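You operate a simulated robot arm through the tools that you are given. There is no shell and no other tool. Be economical: measure what you need, move in short steps, check, and stop when the job is done.

You run a simulated robot arm. Do the job below in one go: nothing can be reset, and whatever is moved stays where it is left.

Task
Put the box that says "clips" from the top of the wooden desk on the top of the pale wooden stand and the box labelled "white bobbins" on the table before head four. Take the thin orange cone on the top of the wooden desk and put it away on the fourth wire shelf from the bottom. The order is free.

The check looks at the end state, three seconds after you hand in, the way a careful person would. Anything else that was tipped, shoved, dropped, spilled or broken makes it a failure.

Robot
A 6-joint arm with a fingered hand on a trunk, on a base that drives. Base frame: it is fixed to the floor where the robot stands at the start and does not move with it; the origin is under the middle of the robot, x ahead of it, y to its left, z up; the surface under the hand at the start is at about z = 78. Lengths are in cm, angles in rad, forces in N, time in s.
With the tool pointing down near the work surface it reaches from about 34 to 76 cm from the robot's upright axis, wherever it stands. Its first joint turns from -2.897 to 2.897 rad. Places, roughly: fourth wire shelf [-330, 410, 140]; table before head four [-190, 200, 80]; thin orange cone (7x6x13 cm) [50, 0, 80]; top of the pale wooden stand [-280, -50, 80]. Payload 4 kg.
Tool frame: the origin (TCP) lies between the finger pads and is the grasp point; the fingertips stand 2.6 cm ahead of it; z points along the fingers, y is the line along which they close. The gripper opens to 14.8 cm. The gripper's body begins 7.3 cm behind the TCP. The gripper is a hand of 3 fingers: y runs from the thumb to the fingers, the wrist lies at [0, 0, -23.9] in the tool frame, and closing takes about 1.5 s.
Orientation is that of the tool frame in the base frame, as a unit quaternion [w, x, y, z]. With the fingers straight down and closing along the base's y, the tool's x points along the base's -x, its y along +y and its z along -z.

Tools
- The arm moves only by the tool nudge_tool. Its argument "plan" is one flat list of numbers, 7 for each row, row after row: the closure in counts, from 0 (fully open) to 255 (shut), then the shift along the base's x, y, z in cm, then the turn, a rotation vector about the base's x, y, z in rad. In form: [grip, tx, ty, tz, wx, wy, wz, grip, tx, ty, tz, wx, wy, wz, ...]. A call has 1 to 8 rows; each row shifts and turns the commanded pose from where the row before left it. Each row takes 0.2 s and may step no farther than 5 cm and 0.15 rad from the row before; otherwise, or with a gripper value out of range, the whole call is refused. A pose out of reach is approached as far as the arm can. The call stops where the force on the tool passes 40 N (or 10 N more than at its start, if that is more) or the arm is blocked; 0.2 s more then pass. The fingers move at their own pace (about 15.3 cm/s each) and stop on an object; they squeeze with about 30 N. The grip force told is the motor's: it shows also when the fingers shut on nothing. Time passes only in rows, and 0.2 s behind the last, so rows that do not move let the fingers close. It gives the time, the measured TCP pose, the force on the tool (base axes), the opening and the grip force at its end, in the units of the frame above (readings bear some noise), with the torque about the TCP (base axes, N m) and any sound that the robot's microphone picked up, and new pictures: "views" is both (left out), scene, wrist or none.
- Cameras (640 x 400 px; columns grow to the right, rows downward): "scene" is now at [1.81, 15.89, 149.6]; the picture's right is [-0.02, -1.00, 0.00], its down [-0.75, 0.01, -0.66] and it looks along [0.66, -0.01, -0.75] (base axes); focal length 262 px, centre (320, 200). "wrist" rides on the gripper at [6.8, -3.9, -9] in the tool frame; the picture's right is [0.50, 0.87, 0.00], its down [-0.66, 0.38, -0.65] and it looks along [-0.57, 0.33, 0.76] (tool axes); focal length 222 px, centre (320, 200).
- slide_trunk(by): slides the trunk up (or, below 0, down) by that many cm; the arm and the scene camera ride with it, the base frame stays. It gives what a move gives, with no picture.
- steer(legs): drives the robot by 1 to 6 legs, each [ahead, left, turn to the left] in cm, cm and rad, along the robot's own axes; the way and the turn of a leg run together, so that a leg with both is an arc; at most 150 cm and 3.142 rad a leg. The arm and the cameras ride along, it lands a little off, and it stops where it bumps. It gives what a move gives, and a new picture of the scene camera.
- preshape(shape): the hand has 3 fingers and takes this shape, open, in about a second: jaw (thumb against the fingers, like two jaws); tri (thumb and two fingers); tip (a fingertip pinch); poke (one finger out to press); point (the index stretched); flat (the hand flat); cup (the hand cupped); fist (a fist). The gripper value then closes the fingers along that shape, each until it touches; the sizes above hold for jaw. It gives what a move gives, with no picture.
- aim_head(pan, tilt): turns the head with the scene camera to pan (to the left, within 2.705 rad either way) and tilt (down, from -0.506 to 1.204), counted from straight ahead of the robot. It gives what a move gives, and a new picture of the scene camera.
- measure_at(camera, pixels): for up to 12 pixels [column, row] of the newest picture of that camera ("zoom" is the newest enlarged one), the place [x, y, z] in the base frame of the surface seen there, good to about 0.2 cm, but the place of the scene camera against the robot may be out by one fixed shift of up to 1.2 cm in any direction. No time passes.
- close_up(camera, box): a new picture of the part [left, top, right, bottom] of that camera's present view, enlarged. No time passes.
- close_job(): hands the job in; it is judged then, once.

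Work in short steps. Measure before you move; look again where a grasp or a placing could have gone wrong, and mend it. You have 110 turns and 260 pictures in all, those below and enlarged ones among them. Open the gripper and draw the arm clear of the work before you hand the job in, unless the task says otherwise; then end with one line.

The tools are called after ">>>" by a JSON object that holds its "name" and its "arguments". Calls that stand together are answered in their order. nudge_tool: Moves the arm, as the interface text tells. Its arguments: {"type":"object","properties":{"plan":{"type":"array","items":{"type":"number"}},"views":{"type":"string","enum":["both","scene","wrist","none"]}},"required":["plan"]} The other tools are called the same way: slide_trunk (by) slides the trunk up or down; preshape (shape) gives the hand a shape; steer (legs) drives the base; aim_head (pan, tilt) turns the head that bears the scene camera; measure_at (camera, pixels) gives the place of the surface under pixels of a picture; close_up (camera, box) takes an enlarged picture of a part of a camera's view; close_job () hands the job in.

At the start:

```text
clock: 0.0
ee_pos: [43.64, 19.6, 101.67]
tool_rot: [0.0, -0.001, 1.0, 0.0]
force: [-0.4, 0.0, 0.6]
torque: [0.01, -0.03, 0.0]
finger_gap: 14.76
grip_force: 0.0
shape: jaw
trunk travel left (down, up): [-45.0, 14.0]
robot x, y, heading: [0.24, -0.05, 0.001]
head pan, tilt: [-0.016, 0.853]
```

scene: 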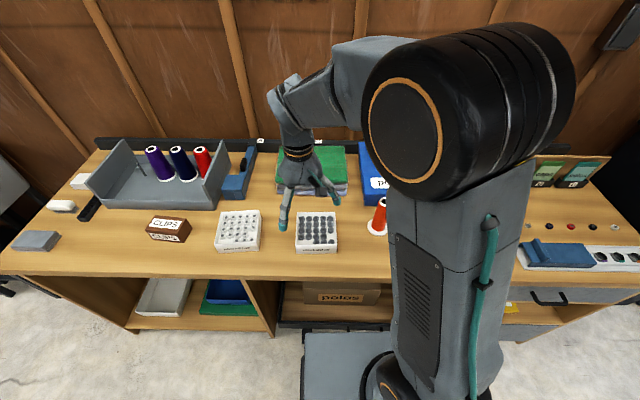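
wrist: 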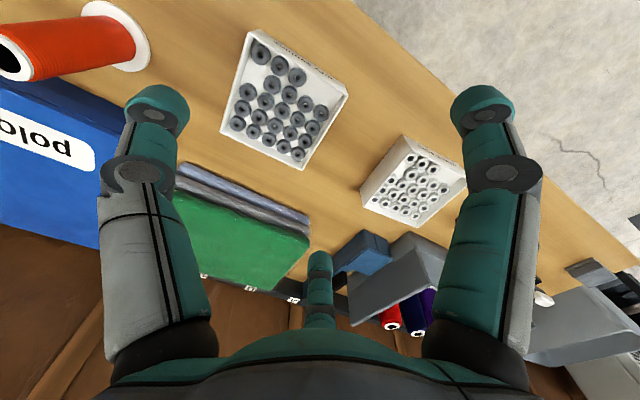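

The scene shows the clips box (~168,228), two bobbin boxes (~238,230 and ~317,232) and an orange cone (~378,215). I zoom in to read labels and measure.

>>> {"name": "close_up", "arguments": {"camera": "scene", "box": [130, 180, 400, 270]}}

>>> {"name": "measure_at", "arguments": {"camera": "scene", "pixels": [[168, 224], [150, 222], [186, 224], [168, 238], [238, 222], [238, 248], [317, 245], [378, 205], [378, 230], [280, 260], [216, 232], [260, 232]]}}

>>> {"name": "aim_head", "arguments": {"pan": -0.6, "tilt": 0.8}}

```text
2.37 times, centred on (265, 225) of scene
```

zoom: 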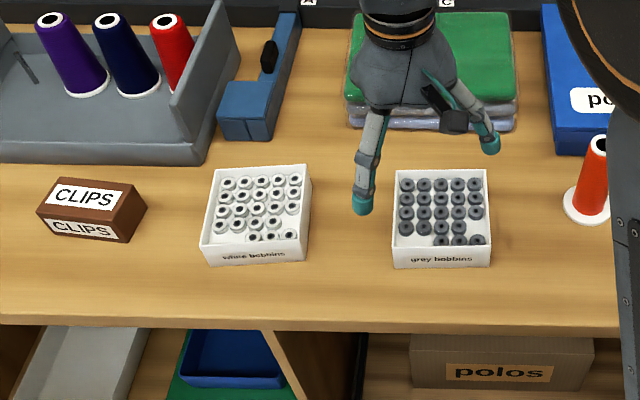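

```text
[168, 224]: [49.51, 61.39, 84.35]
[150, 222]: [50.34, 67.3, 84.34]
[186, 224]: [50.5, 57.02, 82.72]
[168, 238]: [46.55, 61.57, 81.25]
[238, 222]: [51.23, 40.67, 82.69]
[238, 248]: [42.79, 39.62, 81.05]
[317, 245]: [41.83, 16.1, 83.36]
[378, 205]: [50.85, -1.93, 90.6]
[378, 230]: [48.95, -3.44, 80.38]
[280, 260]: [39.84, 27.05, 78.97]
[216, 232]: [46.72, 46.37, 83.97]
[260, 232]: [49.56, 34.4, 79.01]
```

```text
clock: 1.0
ee_pos: [43.58, 19.56, 101.54]
tool_rot: [0.0, 0.0, 1.0, 0.001]
force: [0.3, -0.2, -0.2]
torque: [0.0, -0.01, 0.0]
finger_gap: 14.78
grip_force: 0.1
shape: jaw
trunk travel left (down, up): [-45.0, 14.0]
robot x, y, heading: [-0.18, 0.11, 0.002]
head pan, tilt: [-0.6, 0.799]
```

scene: 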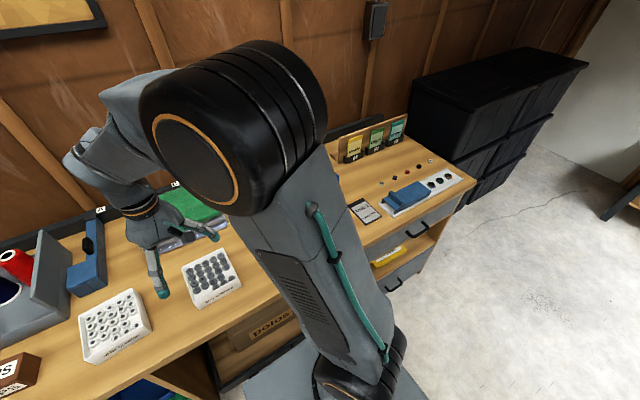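

The orange cone is at about (50,-3). Now I look at the rest of the room to plan driving.

>>> {"name": "aim_head", "arguments": {"pan": 2.7, "tilt": 0.35}}

>>> {"name": "aim_head", "arguments": {"pan": 1.9, "tilt": 0.35}}

>>> {"name": "aim_head", "arguments": {"pan": -2.7, "tilt": 0.35}}

```text
clock: 3.8
ee_pos: [43.55, 19.64, 101.59]
tool_rot: [0.0, 0.0, 1.0, -0.001]
force: [0.3, 0.4, 0.3]
torque: [0.04, 0.01, 0.03]
finger_gap: 14.78
grip_force: 0.0
shape: jaw
trunk travel left (down, up): [-45.0, 14.0]
robot x, y, heading: [0.16, 0.09, -0.002]
head pan, tilt: [2.7, 0.351]
```

scene: 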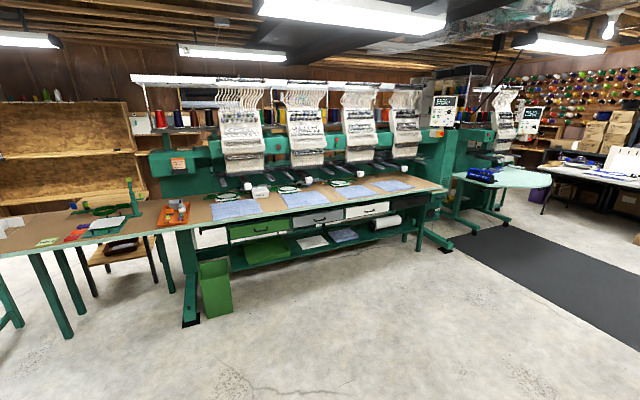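

```text
clock: 4.9
ee_pos: [43.6, 19.6, 101.67]
tool_rot: [0.0, 0.0, 1.0, 0.0]
force: [0.5, -0.1, 0.3]
torque: [0.01, 0.0, 0.02]
finger_gap: 14.79
grip_force: 0.0
shape: jaw
trunk travel left (down, up): [-45.0, 14.0]
robot x, y, heading: [-0.2, -0.2, -0.001]
head pan, tilt: [1.901, 0.351]
```

scene: 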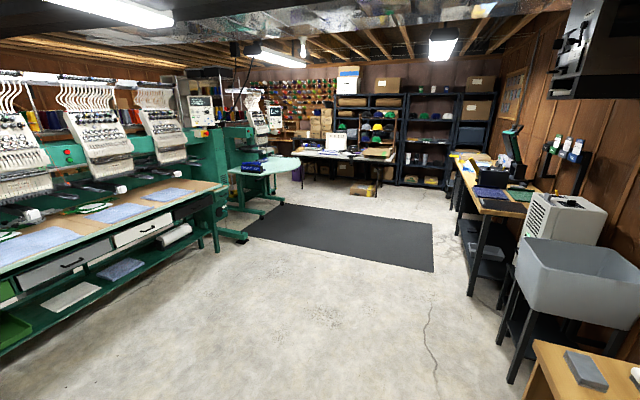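

```text
clock: 8.6
ee_pos: [43.53, 19.65, 101.51]
tool_rot: [0.0, 0.0, 1.0, 0.001]
force: [-0.6, -0.8, 0.6]
torque: [0.01, 0.0, 0.01]
finger_gap: 14.78
grip_force: 0.0
shape: jaw
trunk travel left (down, up): [-45.0, 14.0]
robot x, y, heading: [-0.08, 0.23, 0.001]
head pan, tilt: [-2.7, 0.351]
```

scene: 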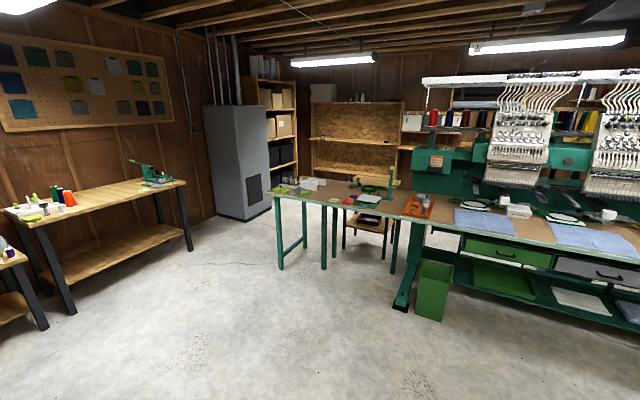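

I zoom in to identify the stand, then look towards the shelves and head four.

>>> {"name": "close_up", "arguments": {"camera": "scene", "box": [260, 150, 460, 280]}}

>>> {"name": "aim_head", "arguments": {"pan": 2.35, "tilt": 0.25}}

>>> {"name": "close_up", "arguments": {"camera": "scene", "box": [220, 60, 440, 200]}}

```text
3.08 times, centred on (360, 215) of scene
```

zoom: 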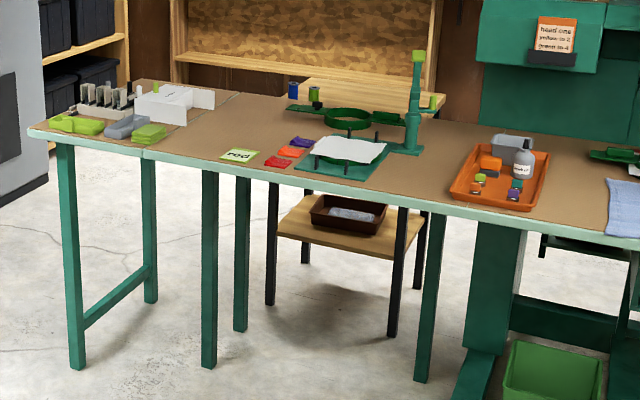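

```text
clock: 12.6
ee_pos: [43.6, 19.55, 101.59]
tool_rot: [0.0, 0.0, 1.0, 0.001]
force: [0.3, -0.7, 1.1]
torque: [-0.02, 0.0, -0.01]
finger_gap: 14.78
grip_force: 0.1
shape: jaw
trunk travel left (down, up): [-45.0, 14.0]
robot x, y, heading: [-0.6, 0.17, -0.002]
head pan, tilt: [2.349, 0.25]
```

scene: 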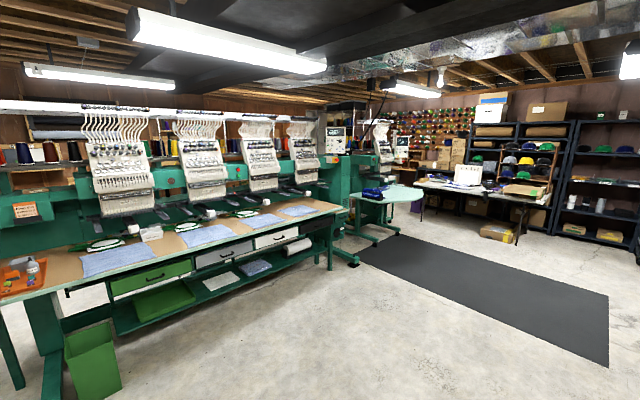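

```text
2.86 times, centred on (330, 130) of scene
```

zoom: 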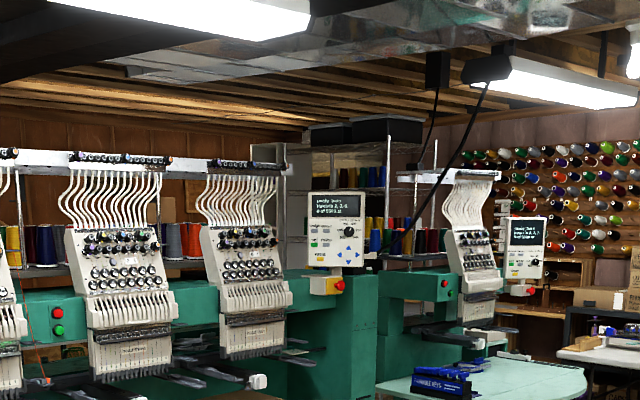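

I zoom in on the card, the panel and head positions, and measure the heads.

>>> {"name": "close_up", "arguments": {"camera": "scene", "box": [0, 190, 80, 240]}}

>>> {"name": "close_up", "arguments": {"camera": "scene", "box": [315, 115, 365, 165]}}

>>> {"name": "measure_at", "arguments": {"camera": "scene", "pixels": [[125, 190], [208, 180], [262, 175], [303, 170], [335, 205], [298, 210], [258, 222], [205, 235], [115, 262], [328, 211], [385, 193], [344, 100]]}}

>>> {"name": "close_up", "arguments": {"camera": "scene", "box": [130, 170, 350, 290]}}

```text
8.00 times, centred on (40, 215) of scene
```

zoom: 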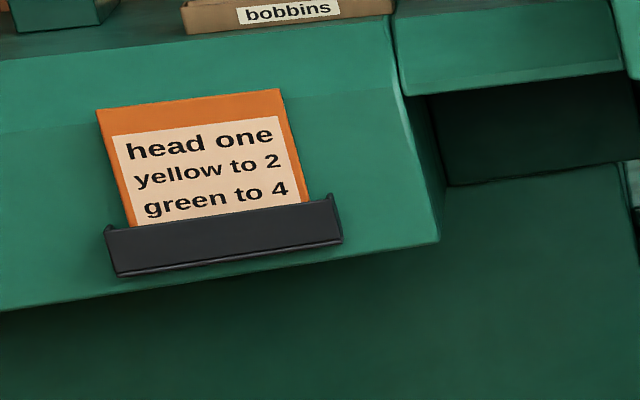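

```text
8.00 times, centred on (340, 140) of scene
```

zoom: 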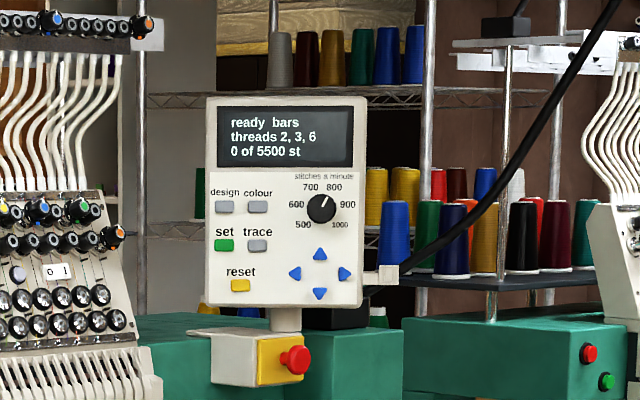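

```text
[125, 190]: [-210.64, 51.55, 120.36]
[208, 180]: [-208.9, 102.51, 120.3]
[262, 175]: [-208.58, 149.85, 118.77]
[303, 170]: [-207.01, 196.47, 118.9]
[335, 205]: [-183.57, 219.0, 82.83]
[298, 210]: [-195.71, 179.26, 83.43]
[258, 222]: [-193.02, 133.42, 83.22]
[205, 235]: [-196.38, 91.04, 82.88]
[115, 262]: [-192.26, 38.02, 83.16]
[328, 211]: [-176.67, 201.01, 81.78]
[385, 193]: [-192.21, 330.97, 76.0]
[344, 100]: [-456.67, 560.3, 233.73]
```

```text
2.91 times, centred on (240, 230) of scene
```

zoom: 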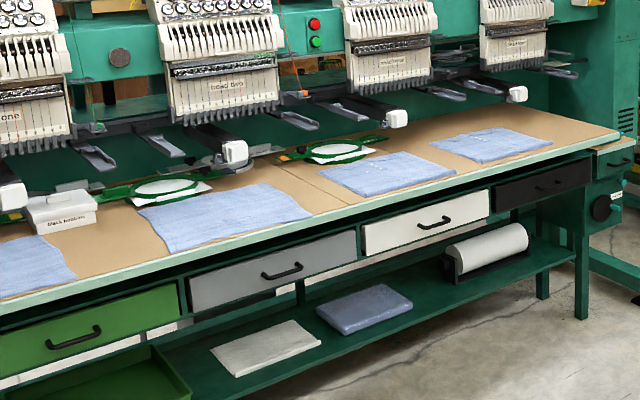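

Heads are labelled; head four is the rightmost (y≈196). I start with the white bobbins: measure it with the wrist camera (box at wrist ~(412,180)).

>>> {"name": "close_up", "arguments": {"camera": "wrist", "box": [340, 110, 500, 240]}}

>>> {"name": "aim_head", "arguments": {"pan": 0.3, "tilt": 0.95}}

>>> {"name": "close_up", "arguments": {"camera": "scene", "box": [180, 120, 400, 260]}}

```text
3.08 times, centred on (420, 175) of wrist
```

zoom: 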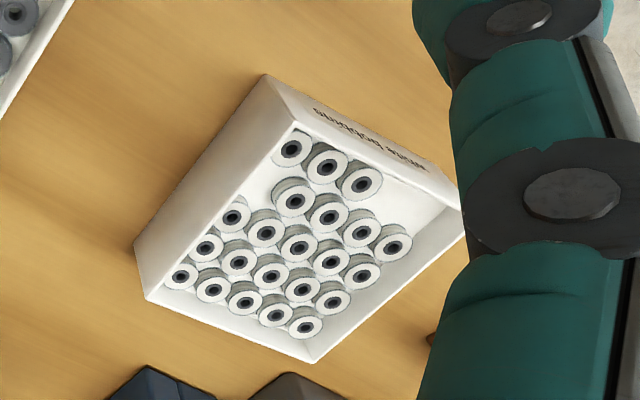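

```text
clock: 14.5
ee_pos: [43.62, 19.61, 101.59]
tool_rot: [0.0, 0.0, 1.0, 0.0]
force: [0.3, -0.2, 0.5]
torque: [0.03, -0.03, 0.02]
finger_gap: 14.78
grip_force: 0.0
shape: jaw
trunk travel left (down, up): [-45.0, 14.0]
robot x, y, heading: [0.24, 0.02, -0.001]
head pan, tilt: [0.3, 0.949]
```

scene: 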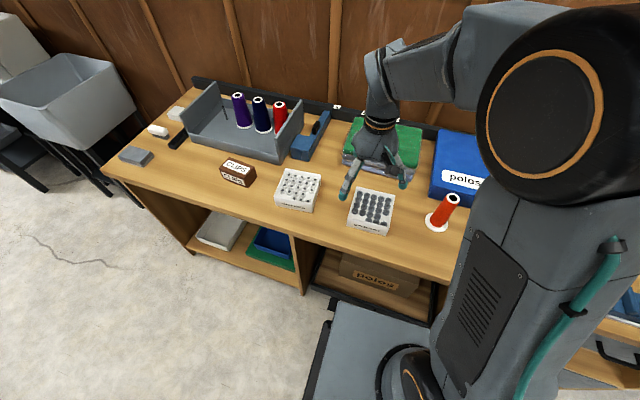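

```text
2.86 times, centred on (290, 190) of scene
```

zoom: 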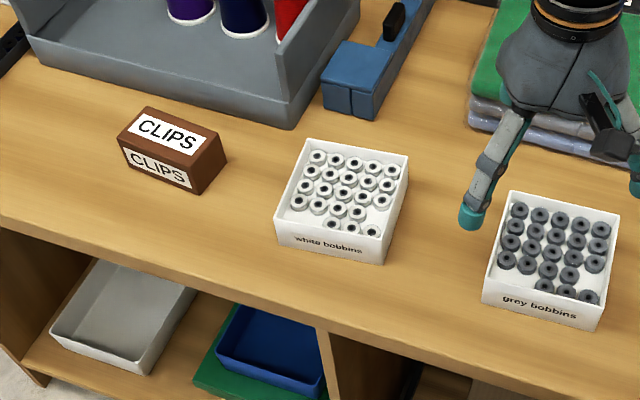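

I measure the white box's rim corners in both cameras to locate it and find the camera offset.

>>> {"name": "measure_at", "arguments": {"camera": "wrist", "pixels": [[412.5, 150.5], [463.5, 177], [417.5, 225], [365, 205.5], [388, 177], [438, 163], [441, 203], [391, 215], [395, 130], [413, 200]]}}

>>> {"name": "measure_at", "arguments": {"camera": "zoom", "pixels": [[305, 145], [403, 160], [382, 250], [280, 222], [330, 240], [345, 190], [160, 127], [205, 143], [120, 138], [226, 160], [150, 108], [190, 185]]}}

```text
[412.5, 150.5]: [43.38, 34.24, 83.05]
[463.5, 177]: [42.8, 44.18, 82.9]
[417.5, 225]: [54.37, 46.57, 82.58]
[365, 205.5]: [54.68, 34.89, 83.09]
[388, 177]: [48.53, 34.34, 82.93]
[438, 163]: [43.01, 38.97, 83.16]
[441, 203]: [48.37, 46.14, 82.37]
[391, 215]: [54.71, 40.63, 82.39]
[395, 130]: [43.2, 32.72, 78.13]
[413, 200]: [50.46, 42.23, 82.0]
```

```text
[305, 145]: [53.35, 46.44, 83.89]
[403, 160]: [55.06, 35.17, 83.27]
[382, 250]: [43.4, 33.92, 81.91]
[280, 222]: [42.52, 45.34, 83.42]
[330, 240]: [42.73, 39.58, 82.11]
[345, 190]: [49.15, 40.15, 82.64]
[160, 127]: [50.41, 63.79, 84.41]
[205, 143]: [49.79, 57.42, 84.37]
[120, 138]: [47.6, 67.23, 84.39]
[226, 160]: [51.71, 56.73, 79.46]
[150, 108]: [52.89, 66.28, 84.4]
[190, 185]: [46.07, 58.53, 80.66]
```

White box: centre ≈ (48.8, 40.3), rim z 82.9, yaw ≈ +0.055, 12 cm wide. I move the hand above it.

>>> {"name": "nudge_tool", "arguments": {"plan": [0, 1.04, 4.14, 0, 0, 0, 0.055, 0, 1.04, 4.14, 0, 0, 0, 0, 0, 1.04, 4.14, 0, 0, 0, 0, 0, 1.04, 4.14, 0, 0, 0, 0, 0, 1.04, 4.14, 0, 0, 0, 0, 0, 0, 0, -4.5, 0, 0, 0, 0, 0, 0, -4.5, 0, 0, 0]}}

```text
clock: 16.1
ee_pos: [48.77, 40.49, 92.74]
tool_rot: [0.001, -0.028, 1.0, 0.0]
force: [-0.6, 0.0, 0.2]
torque: [0.03, -0.02, 0.02]
finger_gap: 14.76
grip_force: 0.0
shape: jaw
trunk travel left (down, up): [-45.0, 14.0]
robot x, y, heading: [0.04, -0.11, 0.003]
head pan, tilt: [0.3, 0.949]
```

scene: 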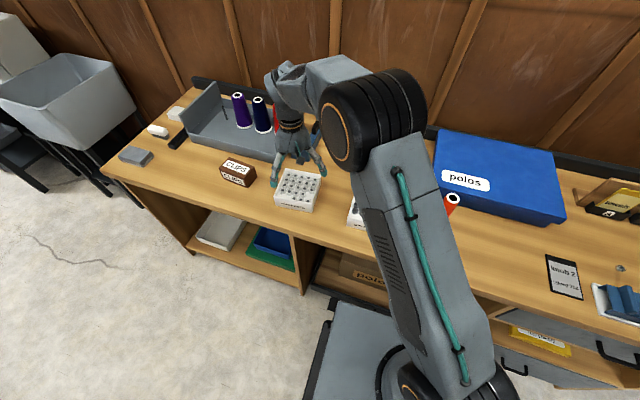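
wrist: 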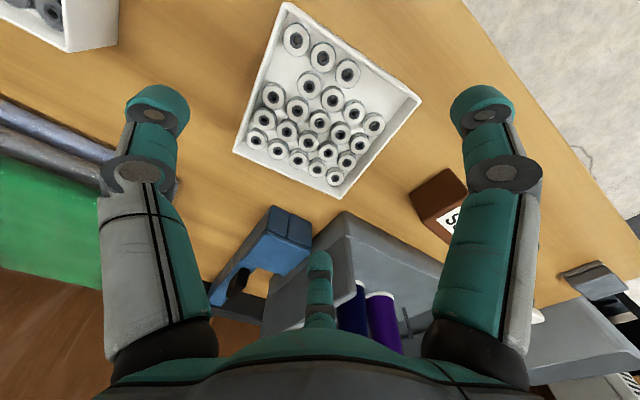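

The box sits between thumb and fingers. I measure neighbours (blue tool front ~ (285,222), tray corner ~ (345,215)) to check clearances.

>>> {"name": "measure_at", "arguments": {"camera": "wrist", "pixels": [[273, 208], [310, 225], [345, 212], [318, 230], [286, 5], [420, 98], [337, 197], [236, 150], [345, 50], [265, 70], [440, 170]]}}

```text
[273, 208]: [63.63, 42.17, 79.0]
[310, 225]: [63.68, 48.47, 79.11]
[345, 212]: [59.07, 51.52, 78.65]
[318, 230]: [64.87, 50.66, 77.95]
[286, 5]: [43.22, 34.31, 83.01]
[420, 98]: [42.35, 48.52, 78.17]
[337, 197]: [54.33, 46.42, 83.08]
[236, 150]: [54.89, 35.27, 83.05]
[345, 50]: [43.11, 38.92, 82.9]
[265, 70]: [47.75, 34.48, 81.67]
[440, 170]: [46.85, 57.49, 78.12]
```

Clearances are fine; I descend to z≈81.4 and close.

>>> {"name": "nudge_tool", "arguments": {"plan": [0, 0, 0, -4, 0, 0, 0, 0, 0, 0, -4, 0, 0, 0, 0, 0, 0, -3.3, 0, 0, 0], "views": "wrist"}}

```text
clock: 16.9
ee_pos: [48.68, 40.32, 81.54]
tool_rot: [0.002, -0.027, 1.0, 0.002]
force: [2.6, 0.3, 9.7]
torque: [0.38, -0.06, -0.04]
finger_gap: 14.78
grip_force: 0.0
shape: jaw
trunk travel left (down, up): [-45.0, 14.0]
robot x, y, heading: [0.02, -0.24, 0.001]
head pan, tilt: [0.3, 0.949]
```

wrist: 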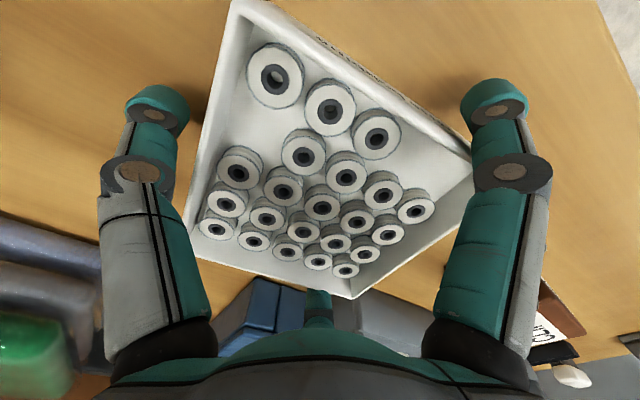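

A 10 N upward force shows, likely the fingers on the table; I raise slightly and check it clears.

>>> {"name": "nudge_tool", "arguments": {"plan": [0, 0, 0, 0.6, 0, 0, 0], "views": "wrist"}}

```text
clock: 17.3
ee_pos: [48.67, 40.25, 81.71]
tool_rot: [-0.002, -0.028, 1.0, -0.001]
force: [0.2, 0.5, -1.8]
torque: [-0.04, -0.01, 0.06]
finger_gap: 14.83
grip_force: 0.0
shape: jaw
trunk travel left (down, up): [-45.0, 14.0]
robot x, y, heading: [-0.03, 0.05, 0.002]
head pan, tilt: [0.3, 0.949]
```

wrist: 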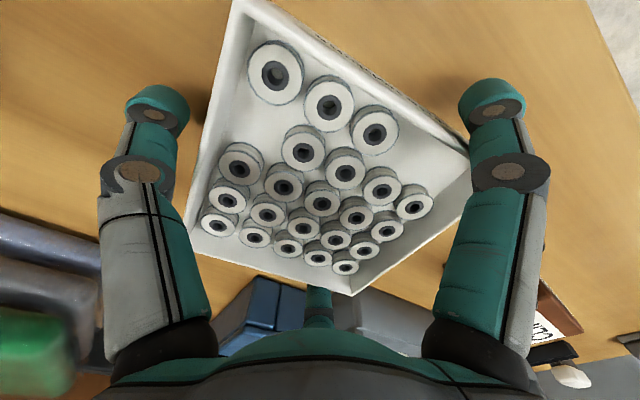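

Clear of contact now. I close the hand.

>>> {"name": "nudge_tool", "arguments": {"plan": [255, 0, 0, 0, 0, 0, 0, 255, 0, 0, 0, 0, 0, 0, 255, 0, 0, 0, 0, 0, 0, 255, 0, 0, 0, 0, 0, 0, 255, 0, 0, 0, 0, 0, 0], "views": "wrist"}}

```text
clock: 18.5
ee_pos: [48.74, 40.2, 81.88]
tool_rot: [0.0, -0.027, 1.0, 0.0]
force: [-1.6, -0.7, 0.7]
torque: [-0.13, 0.01, -0.02]
finger_gap: 12.05
grip_force: 29.9
shape: jaw
trunk travel left (down, up): [-45.0, 14.0]
robot x, y, heading: [0.34, 0.14, -0.001]
head pan, tilt: [0.3, 0.949]
```

wrist: 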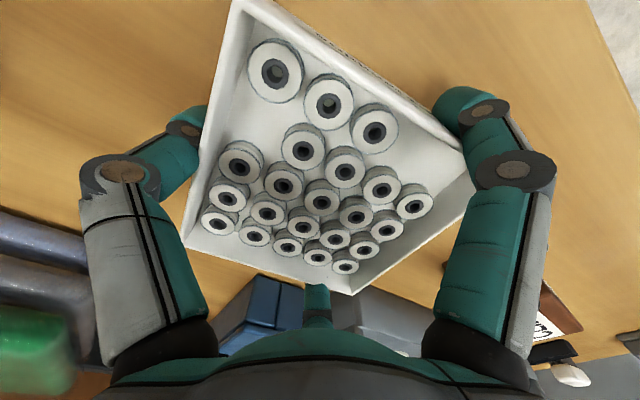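

Gripped: gap 12.05 cm, 30 N. I lift slowly and check.

>>> {"name": "nudge_tool", "arguments": {"plan": [255, 0, 0, 2, 0, 0, 0, 255, 0, 0, 3, 0, 0, 0, 255, 0, 0, 4, 0, 0, 0, 255, 0, 0, 5, 0, 0, 0, 255, 0, 0, 5, 0, 0, 0]}}

```text
clock: 19.7
ee_pos: [48.83, 40.2, 101.15]
tool_rot: [0.0, -0.027, 1.0, 0.0]
force: [-1.1, -0.4, -4.1]
torque: [-0.01, 0.03, -0.01]
finger_gap: 11.99
grip_force: 29.9
shape: jaw
trunk travel left (down, up): [-45.0, 14.0]
robot x, y, heading: [-0.21, 0.26, -0.003]
head pan, tilt: [0.3, 0.949]
```

scene: 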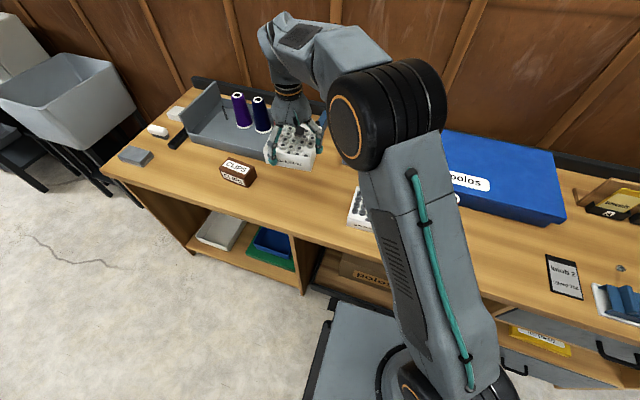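
wrist: 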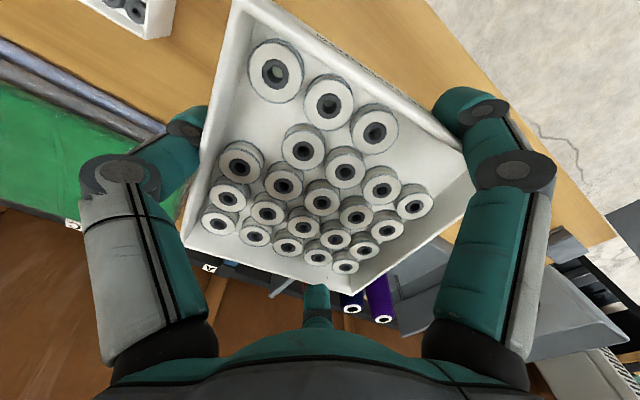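

Box held. Now I back off from the desk, turn and drive to stand before head four, stopping short.

>>> {"name": "steer", "arguments": {"legs": [[-80, 0, 0], [0, 0, 1.571], [100, 0, 0], [95, 0, 0], [0, 0, 1.571]]}}

>>> {"name": "aim_head", "arguments": {"pan": 0, "tilt": 0.6}}

```text
clock: 41.3
ee_pos: [-133.73, 154.55, 101.36]
tool_rot: [0.0, 0.999, 0.05, 0.0]
force: [0.4, 0.0, -4.5]
torque: [-0.03, 0.02, -0.01]
finger_gap: 11.91
grip_force: 29.9
shape: jaw
trunk travel left (down, up): [-45.0, 14.0]
robot x, y, heading: [-86.49, 196.75, -3.095]
head pan, tilt: [0.3, 0.949]
```

scene: 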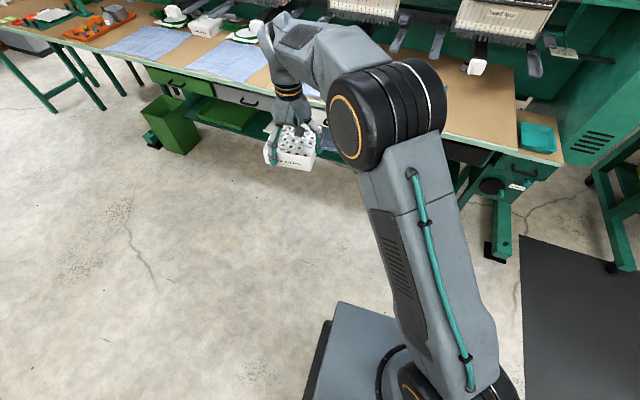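

```text
clock: 42.1
ee_pos: [-133.66, 154.55, 101.09]
tool_rot: [0.0, 0.999, 0.05, 0.0]
force: [-1.1, 0.3, -3.6]
torque: [0.01, -0.02, -0.02]
finger_gap: 11.92
grip_force: 29.4
shape: jaw
trunk travel left (down, up): [-45.0, 14.0]
robot x, y, heading: [-87.1, 196.7, -3.095]
head pan, tilt: [0.0, 0.6]
```

scene: 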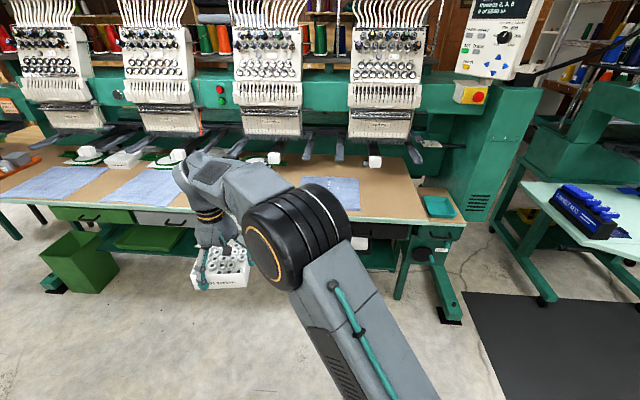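

I zoom in on head four's table portion and measure.

>>> {"name": "close_up", "arguments": {"camera": "scene", "box": [260, 100, 480, 240]}}

>>> {"name": "measure_at", "arguments": {"camera": "scene", "pixels": [[387, 128], [374, 162], [360, 180], [360, 210], [390, 217], [425, 221], [400, 178], [390, 195], [410, 200], [440, 205], [330, 178], [270, 158]]}}

```text
2.86 times, centred on (370, 170) of scene
```

zoom: 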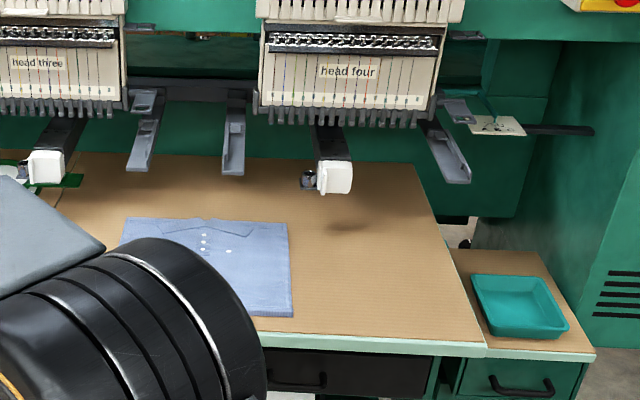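

```text
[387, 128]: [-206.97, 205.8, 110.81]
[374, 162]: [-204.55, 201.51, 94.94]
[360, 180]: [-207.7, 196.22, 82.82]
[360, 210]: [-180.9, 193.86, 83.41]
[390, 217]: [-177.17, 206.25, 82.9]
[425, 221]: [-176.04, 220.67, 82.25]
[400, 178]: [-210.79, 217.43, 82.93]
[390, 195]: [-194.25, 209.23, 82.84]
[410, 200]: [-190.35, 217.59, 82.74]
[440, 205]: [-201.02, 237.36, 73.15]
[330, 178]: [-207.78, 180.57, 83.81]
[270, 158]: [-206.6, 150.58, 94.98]
```

Free area beside the folded shirt: y 197–220, x −205..−176, z≈82.3. I swing the arm to the front, aligned with the table.

>>> {"name": "nudge_tool", "arguments": {"plan": [255, -1, 4.7, 0, 0, 0, -0.05, 255, -1, 4.7, 0, 0, 0, -0.05, 255, -1, 4.7, 0, 0, 0, 0, 255, -1, 4.7, 0, 0, 0, 0, 255, -1, 4.7, 0, 0, 0, 0, 255, -1, 4.7, 0, 0, 0, 0], "views": "none"}}

>>> {"name": "nudge_tool", "arguments": {"plan": [255, -1, 4.7, 0, 0, 0, 0, 255, -1, 4.7, 0, 0, 0, 0, 255, -1, 4.7, 0, 0, 0, 0, 255, -1, 4.7, 0, 0, 0, 0, 255, -1, 4.7, 0, 0, 0, 0], "views": "none"}}

>>> {"name": "steer", "arguments": {"legs": [[38, 0, -0.045]]}}

```text
clock: 43.5
ee_pos: [-139.65, 182.88, 101.34]
tool_rot: [0.0, 1.0, 0.001, -0.001]
force: [-0.1, -0.6, -4.1]
torque: [0.01, 0.03, 0.0]
finger_gap: 11.89
grip_force: 29.9
shape: jaw
trunk travel left (down, up): [-45.0, 14.0]
robot x, y, heading: [-86.7, 197.07, -3.097]
head pan, tilt: [0.0, 0.6]
```

```text
clock: 44.7
ee_pos: [-144.8, 206.21, 101.19]
tool_rot: [0.001, 1.0, -0.001, 0.0]
force: [0.1, -1.2, -4.7]
torque: [0.01, 0.01, -0.01]
finger_gap: 11.9
grip_force: 30.4
shape: jaw
trunk travel left (down, up): [-45.0, 14.0]
robot x, y, heading: [-86.71, 197.02, -3.099]
head pan, tilt: [0.0, 0.6]
```

```text
clock: 47.1
ee_pos: [-182.14, 208.46, 101.14]
tool_rot: [0.0, 1.0, -0.026, -0.001]
force: [0.1, 0.1, -4.5]
torque: [0.01, -0.02, 0.01]
finger_gap: 11.88
grip_force: 29.5
shape: jaw
trunk travel left (down, up): [-45.0, 14.0]
robot x, y, heading: [-124.46, 196.43, 3.132]
head pan, tilt: [0.0, 0.6]
```

scene: 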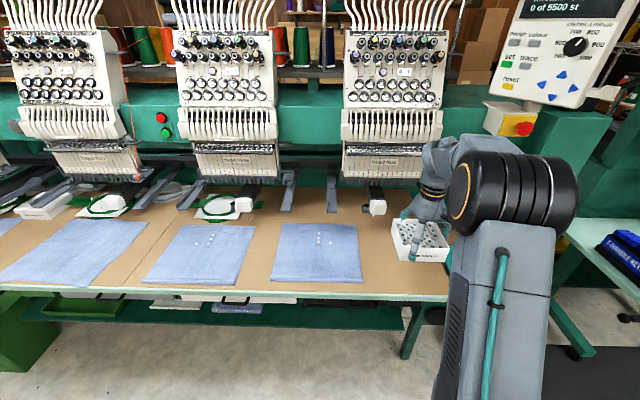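

Box hovers over the table right of the shirt. I measure the shirt edge, table edge and front edge before lowering.

>>> {"name": "measure_at", "arguments": {"camera": "scene", "pixels": [[363, 278], [358, 226], [380, 280], [380, 292], [440, 293], [378, 205], [378, 230], [395, 262], [446, 258], [420, 275]]}}

>>> {"name": "nudge_tool", "arguments": {"plan": [255, -2.4, -0.5, -3, 0, 0, 0.05, 255, -2.4, -0.5, -3, 0, 0, 0, 255, 0, 0, -3, 0, 0, 0]}}

```text
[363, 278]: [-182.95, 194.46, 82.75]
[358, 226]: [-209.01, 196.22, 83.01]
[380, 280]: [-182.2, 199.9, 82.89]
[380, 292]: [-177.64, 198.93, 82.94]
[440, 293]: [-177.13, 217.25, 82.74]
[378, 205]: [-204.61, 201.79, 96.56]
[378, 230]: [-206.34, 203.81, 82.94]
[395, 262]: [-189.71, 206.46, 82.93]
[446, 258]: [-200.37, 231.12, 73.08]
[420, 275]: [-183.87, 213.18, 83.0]
```

```text
clock: 47.9
ee_pos: [-186.79, 207.65, 92.08]
tool_rot: [0.001, 1.0, -0.002, 0.0]
force: [1.1, 0.5, -4.8]
torque: [0.02, 0.0, 0.02]
finger_gap: 11.92
grip_force: 30.1
shape: jaw
trunk travel left (down, up): [-45.0, 14.0]
robot x, y, heading: [-124.57, 196.06, 3.132]
head pan, tilt: [0.0, 0.6]
```

scene: 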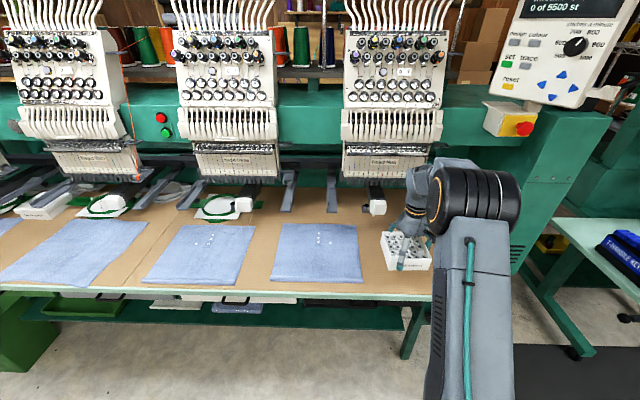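
wrist: 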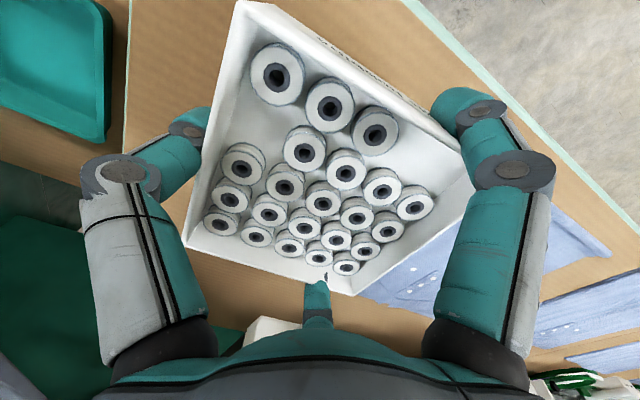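

Well positioned. I lower in small steps to about contact.

>>> {"name": "nudge_tool", "arguments": {"plan": [255, 0, 0, -2.5, 0, 0, 0, 255, 0, 0, -2, 0, 0, 0, 255, 0, 0, -1, 0, 0, 0], "views": "none"}}

>>> {"name": "measure_at", "arguments": {"camera": "wrist", "pixels": [[150, 60], [400, 40]]}}

```text
clock: 48.7
ee_pos: [-187.03, 207.19, 86.68]
tool_rot: [0.0, 1.0, -0.001, 0.0]
force: [-0.2, 0.2, -3.9]
torque: [0.0, -0.05, 0.01]
finger_gap: 11.89
grip_force: 29.9
shape: jaw
trunk travel left (down, up): [-45.0, 14.0]
robot x, y, heading: [-124.45, 196.37, 3.136]
head pan, tilt: [0.0, 0.6]
```

```text
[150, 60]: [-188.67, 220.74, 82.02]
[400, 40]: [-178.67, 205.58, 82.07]
```

Table is at z≈82.05, so contact is near TCP 85.8. I lower by small steps.

>>> {"name": "nudge_tool", "arguments": {"plan": [255, 0, 0, -0.5, 0, 0, 0, 255, 0, 0, -0.3, 0, 0, 0, 255, 0, 0, -0.3, 0, 0, 0], "views": "wrist"}}

```text
clock: 49.5
ee_pos: [-186.79, 207.46, 85.85]
tool_rot: [-0.001, 1.0, -0.001, -0.002]
force: [0.6, -1.5, 11.8]
torque: [0.93, -0.36, -0.1]
finger_gap: 11.89
grip_force: 29.9
shape: jaw
trunk travel left (down, up): [-45.0, 14.0]
robot x, y, heading: [-124.12, 196.22, 3.132]
head pan, tilt: [0.0, 0.6]
```

wrist: 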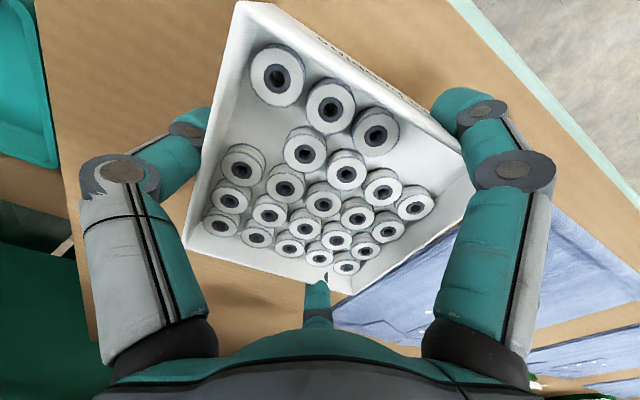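

Contact (11.8 N). I open the hand, then rise.

>>> {"name": "nudge_tool", "arguments": {"plan": [170, 0, 0, 0.1, 0, 0, 0, 100, 0, 0, 0, 0, 0, 0, 0, 0, 0, 0, 0, 0, 0, 0, 0, 0, 0, 0, 0, 0, 0, 0, 0, 0, 0, 0, 0, 0, 0, 0, 0, 0, 0, 0], "views": "wrist"}}

>>> {"name": "nudge_tool", "arguments": {"plan": [0, 0, 0, 2, 0, 0, 0, 0, 0, 0, 3, 0, 0, 0, 0, 0, 0, 5, 0, 0, 0, 0, 0, 0, 5, 0, 0, 0, 0, 0, 0, 2, 0, 0, 0]}}

```text
clock: 50.9
ee_pos: [-186.88, 207.3, 85.68]
tool_rot: [0.001, 1.0, -0.001, 0.0]
force: [-1.0, 2.5, 4.9]
torque: [-0.23, 0.04, -0.02]
finger_gap: 14.79
grip_force: 0.0
shape: jaw
trunk travel left (down, up): [-45.0, 14.0]
robot x, y, heading: [-124.48, 196.24, 3.135]
head pan, tilt: [0.0, 0.6]
```

wrist: 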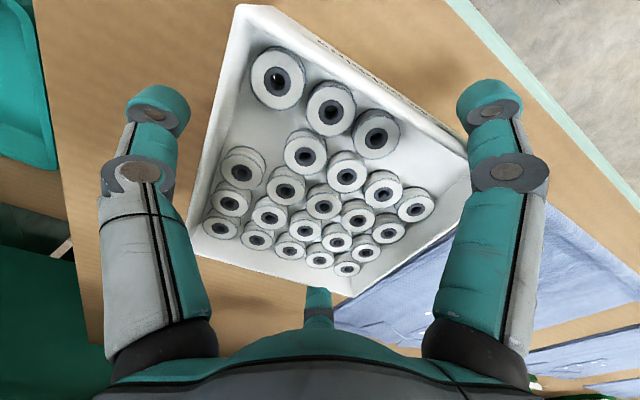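

```text
clock: 52.1
ee_pos: [-186.89, 207.56, 102.79]
tool_rot: [0.0, 1.0, -0.003, 0.0]
force: [-0.4, 0.8, -1.0]
torque: [0.0, 0.02, 0.0]
finger_gap: 14.79
grip_force: 0.0
shape: jaw
trunk travel left (down, up): [-45.0, 14.0]
robot x, y, heading: [-124.92, 196.68, 3.133]
head pan, tilt: [0.0, 0.6]
```

scene: 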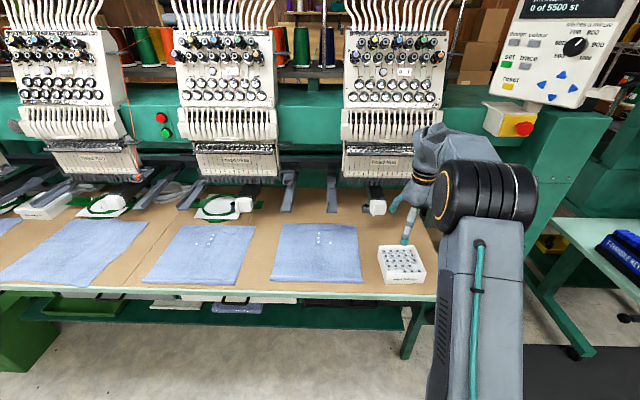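
wrist: 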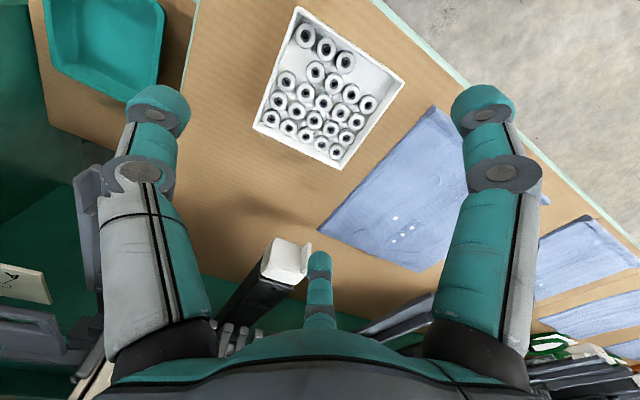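

White box placed. While here I back off and scout the wire shelf with the empty hand.

>>> {"name": "steer", "arguments": {"legs": [[-50, 0, 0], [0, 0, -1.571], [120, 0, 0]]}}

>>> {"name": "aim_head", "arguments": {"pan": 1.2, "tilt": 0.3}}

```text
clock: 64.7
ee_pos: [-68.44, 381.94, 102.8]
tool_rot: [0.0, 0.721, -0.693, 0.0]
force: [-0.2, -0.4, -0.5]
torque: [0.0, 0.01, 0.03]
finger_gap: 14.8
grip_force: 0.0
shape: jaw
trunk travel left (down, up): [-45.0, 14.0]
robot x, y, heading: [-77.24, 319.06, 1.605]
head pan, tilt: [0.0, 0.6]
```

scene: 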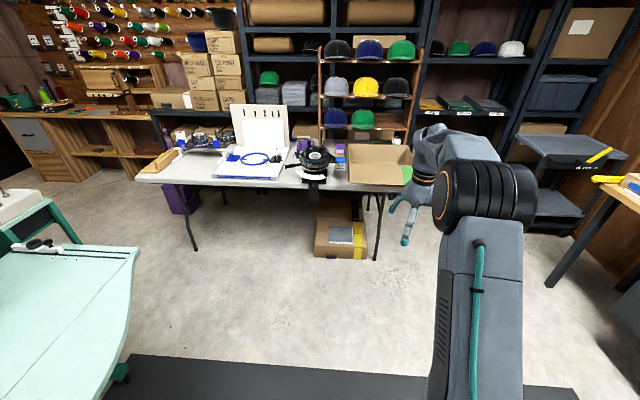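

```text
clock: 66.0
ee_pos: [-68.46, 381.95, 102.65]
tool_rot: [0.0, 0.72, -0.694, 0.0]
force: [0.5, 0.5, -0.4]
torque: [-0.01, 0.01, -0.02]
finger_gap: 14.81
grip_force: 0.0
shape: jaw
trunk travel left (down, up): [-45.0, 14.0]
robot x, y, heading: [-77.21, 319.06, 1.602]
head pan, tilt: [1.201, 0.3]
```

scene: 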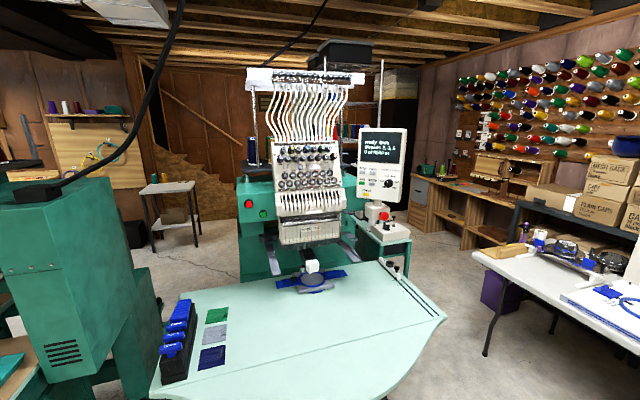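

The chrome rack is behind the single-head machine (posts at ~(380,110)). I measure passage points.

>>> {"name": "measure_at", "arguments": {"camera": "scene", "pixels": [[445, 318], [375, 262], [475, 255], [490, 352], [380, 100], [355, 130], [410, 245], [440, 250], [405, 205], [450, 235], [400, 90], [408, 265]]}}

>>> {"name": "close_up", "arguments": {"camera": "scene", "box": [320, 50, 480, 260]}}

```text
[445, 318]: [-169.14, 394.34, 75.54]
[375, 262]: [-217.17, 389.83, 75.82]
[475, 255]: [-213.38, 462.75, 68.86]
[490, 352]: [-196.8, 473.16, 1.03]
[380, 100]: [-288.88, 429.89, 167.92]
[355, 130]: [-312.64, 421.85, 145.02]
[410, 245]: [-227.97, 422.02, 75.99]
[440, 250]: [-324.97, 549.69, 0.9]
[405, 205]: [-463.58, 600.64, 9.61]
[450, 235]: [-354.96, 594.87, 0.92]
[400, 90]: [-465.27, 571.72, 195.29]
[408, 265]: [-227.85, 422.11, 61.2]
```

```text
1.90 times, centred on (400, 155) of scene
```

zoom: 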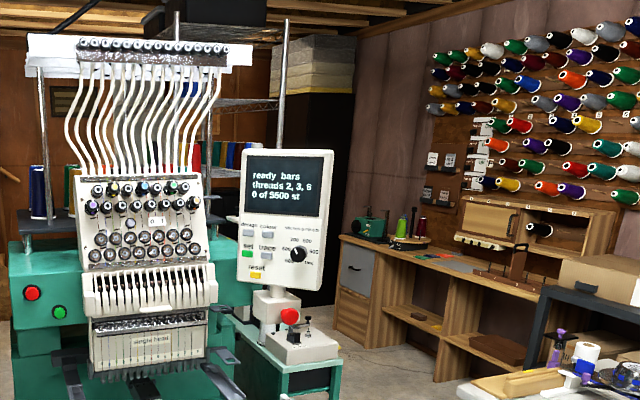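

The right passage seems narrow (~43 cm). I check the gap between the two machines and the rack through it.

>>> {"name": "steer", "arguments": {"legs": [[-65, 0, 0]]}}

>>> {"name": "aim_head", "arguments": {"pan": 1.4, "tilt": 0.35}}

>>> {"name": "close_up", "arguments": {"camera": "scene", "box": [220, 40, 480, 210]}}

```text
clock: 69.7
ee_pos: [-66.47, 316.77, 102.66]
tool_rot: [0.0, 0.723, -0.691, 0.0]
force: [-0.2, 0.6, 0.6]
torque: [0.01, -0.01, 0.03]
finger_gap: 14.79
grip_force: 0.0
shape: jaw
trunk travel left (down, up): [-45.0, 14.0]
robot x, y, heading: [-74.84, 254.0, 1.61]
head pan, tilt: [1.201, 0.3]
```

scene: 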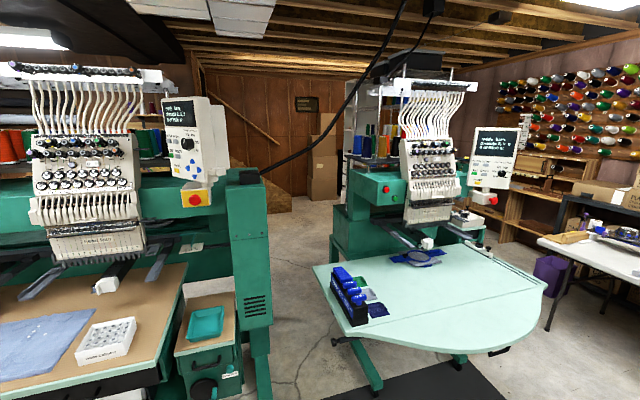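

```text
clock: 70.4
ee_pos: [-66.48, 317.14, 102.43]
tool_rot: [0.002, 0.722, -0.692, 0.001]
force: [0.0, -0.6, 0.5]
torque: [0.03, -0.02, -0.03]
finger_gap: 14.81
grip_force: 0.0
shape: jaw
trunk travel left (down, up): [-45.0, 14.0]
robot x, y, heading: [-74.67, 254.32, 1.613]
head pan, tilt: [1.4, 0.351]
```

scene: 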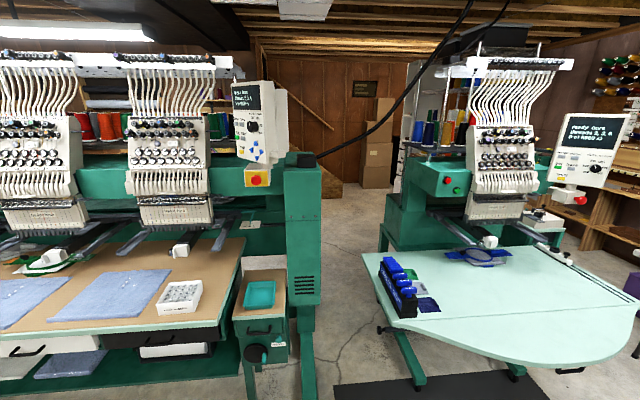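

```text
2.35 times, centred on (350, 125) of scene
```

zoom: 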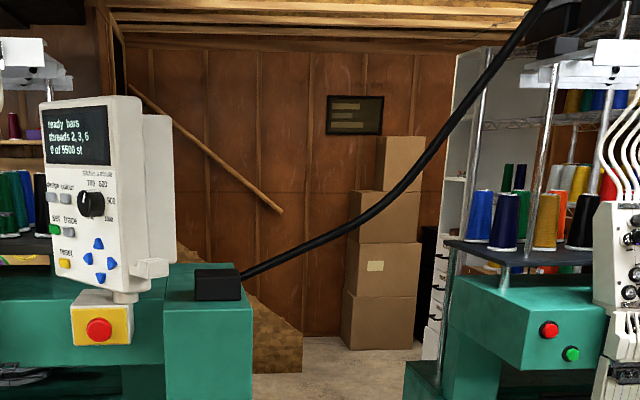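

A wide gap exists, with a cable sagging across it. I measure the cable, the gap and the rack.

>>> {"name": "measure_at", "arguments": {"camera": "zoom", "pixels": [[220, 285], [330, 233], [400, 180], [460, 100], [545, 5], [455, 150], [485, 80], [490, 180], [565, 120], [555, 180], [580, 90], [430, 330]]}}

>>> {"name": "measure_at", "arguments": {"camera": "scene", "pixels": [[318, 240], [312, 330], [385, 255], [370, 262], [378, 300], [420, 375], [360, 350], [290, 290], [340, 220], [375, 185], [345, 200], [460, 90]]}}

```text
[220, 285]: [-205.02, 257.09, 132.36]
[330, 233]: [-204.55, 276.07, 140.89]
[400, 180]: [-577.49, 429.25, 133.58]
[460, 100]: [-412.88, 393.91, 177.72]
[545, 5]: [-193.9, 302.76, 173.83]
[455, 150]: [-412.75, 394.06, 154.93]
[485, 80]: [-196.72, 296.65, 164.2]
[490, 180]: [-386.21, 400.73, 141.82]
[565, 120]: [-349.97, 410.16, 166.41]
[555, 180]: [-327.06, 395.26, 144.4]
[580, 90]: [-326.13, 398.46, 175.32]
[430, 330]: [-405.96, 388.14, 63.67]
```

```text
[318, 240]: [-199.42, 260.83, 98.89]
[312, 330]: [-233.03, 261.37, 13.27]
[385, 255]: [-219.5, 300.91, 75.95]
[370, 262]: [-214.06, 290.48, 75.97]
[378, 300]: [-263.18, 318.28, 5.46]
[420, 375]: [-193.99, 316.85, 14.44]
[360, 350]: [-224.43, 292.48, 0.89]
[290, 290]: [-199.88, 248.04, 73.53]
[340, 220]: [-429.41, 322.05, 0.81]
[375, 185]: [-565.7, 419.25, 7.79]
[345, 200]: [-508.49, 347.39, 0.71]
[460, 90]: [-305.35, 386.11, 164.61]
```

Gap under the cable is tight (cable at z 132–164). I check the right-hand passage from closer and the robot's own footprint.

>>> {"name": "steer", "arguments": {"legs": [[135, 0, 0]]}}

>>> {"name": "aim_head", "arguments": {"pan": 1.25, "tilt": 0.5}}

>>> {"name": "aim_head", "arguments": {"pan": 0.5, "tilt": 1.2}}

```text
clock: 77.2
ee_pos: [-71.78, 453.26, 102.47]
tool_rot: [0.001, 0.723, -0.69, 0.002]
force: [0.7, -0.2, 0.9]
torque: [0.0, 0.02, -0.02]
finger_gap: 14.81
grip_force: 0.0
shape: jaw
trunk travel left (down, up): [-45.0, 14.0]
robot x, y, heading: [-80.08, 389.77, 1.611]
head pan, tilt: [1.4, 0.351]
```

scene: 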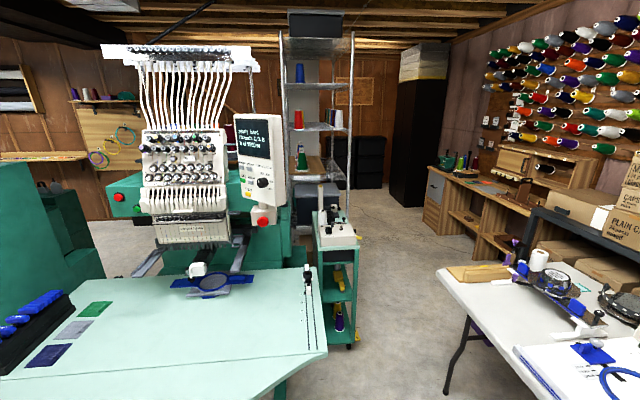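

```text
clock: 77.9
ee_pos: [-71.74, 452.78, 102.61]
tool_rot: [0.0, 0.723, -0.691, 0.0]
force: [0.5, 0.2, -0.3]
torque: [0.02, -0.01, 0.0]
finger_gap: 14.78
grip_force: 0.1
shape: jaw
trunk travel left (down, up): [-45.0, 14.0]
robot x, y, heading: [-79.72, 389.69, 1.611]
head pan, tilt: [1.25, 0.499]
```

scene: 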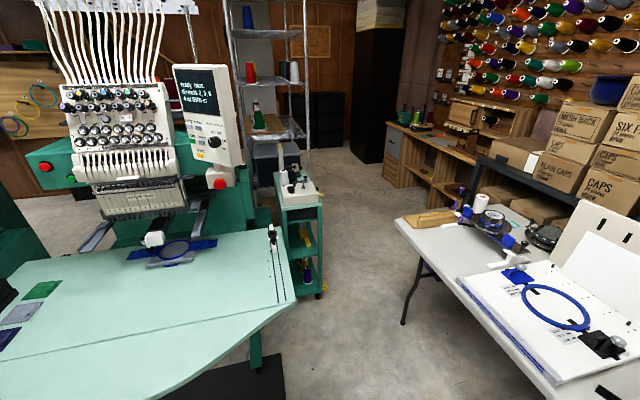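

```text
clock: 79.0
ee_pos: [-71.79, 452.77, 102.57]
tool_rot: [0.0, 0.723, -0.691, 0.001]
force: [-0.3, 1.0, 0.2]
torque: [0.0, 0.01, 0.03]
finger_gap: 14.8
grip_force: 0.0
shape: jaw
trunk travel left (down, up): [-45.0, 14.0]
robot x, y, heading: [-79.98, 389.88, 1.609]
head pan, tilt: [0.499, 1.201]
```

scene: 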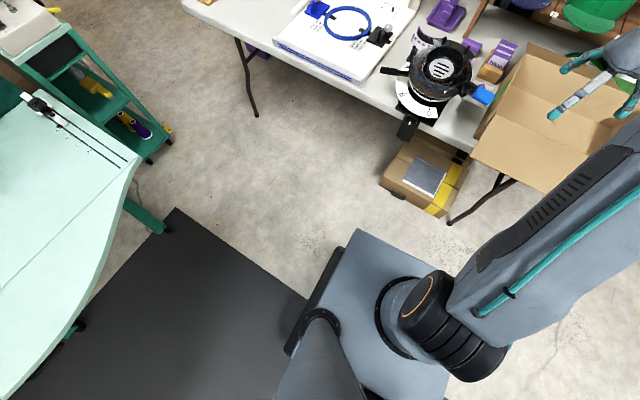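

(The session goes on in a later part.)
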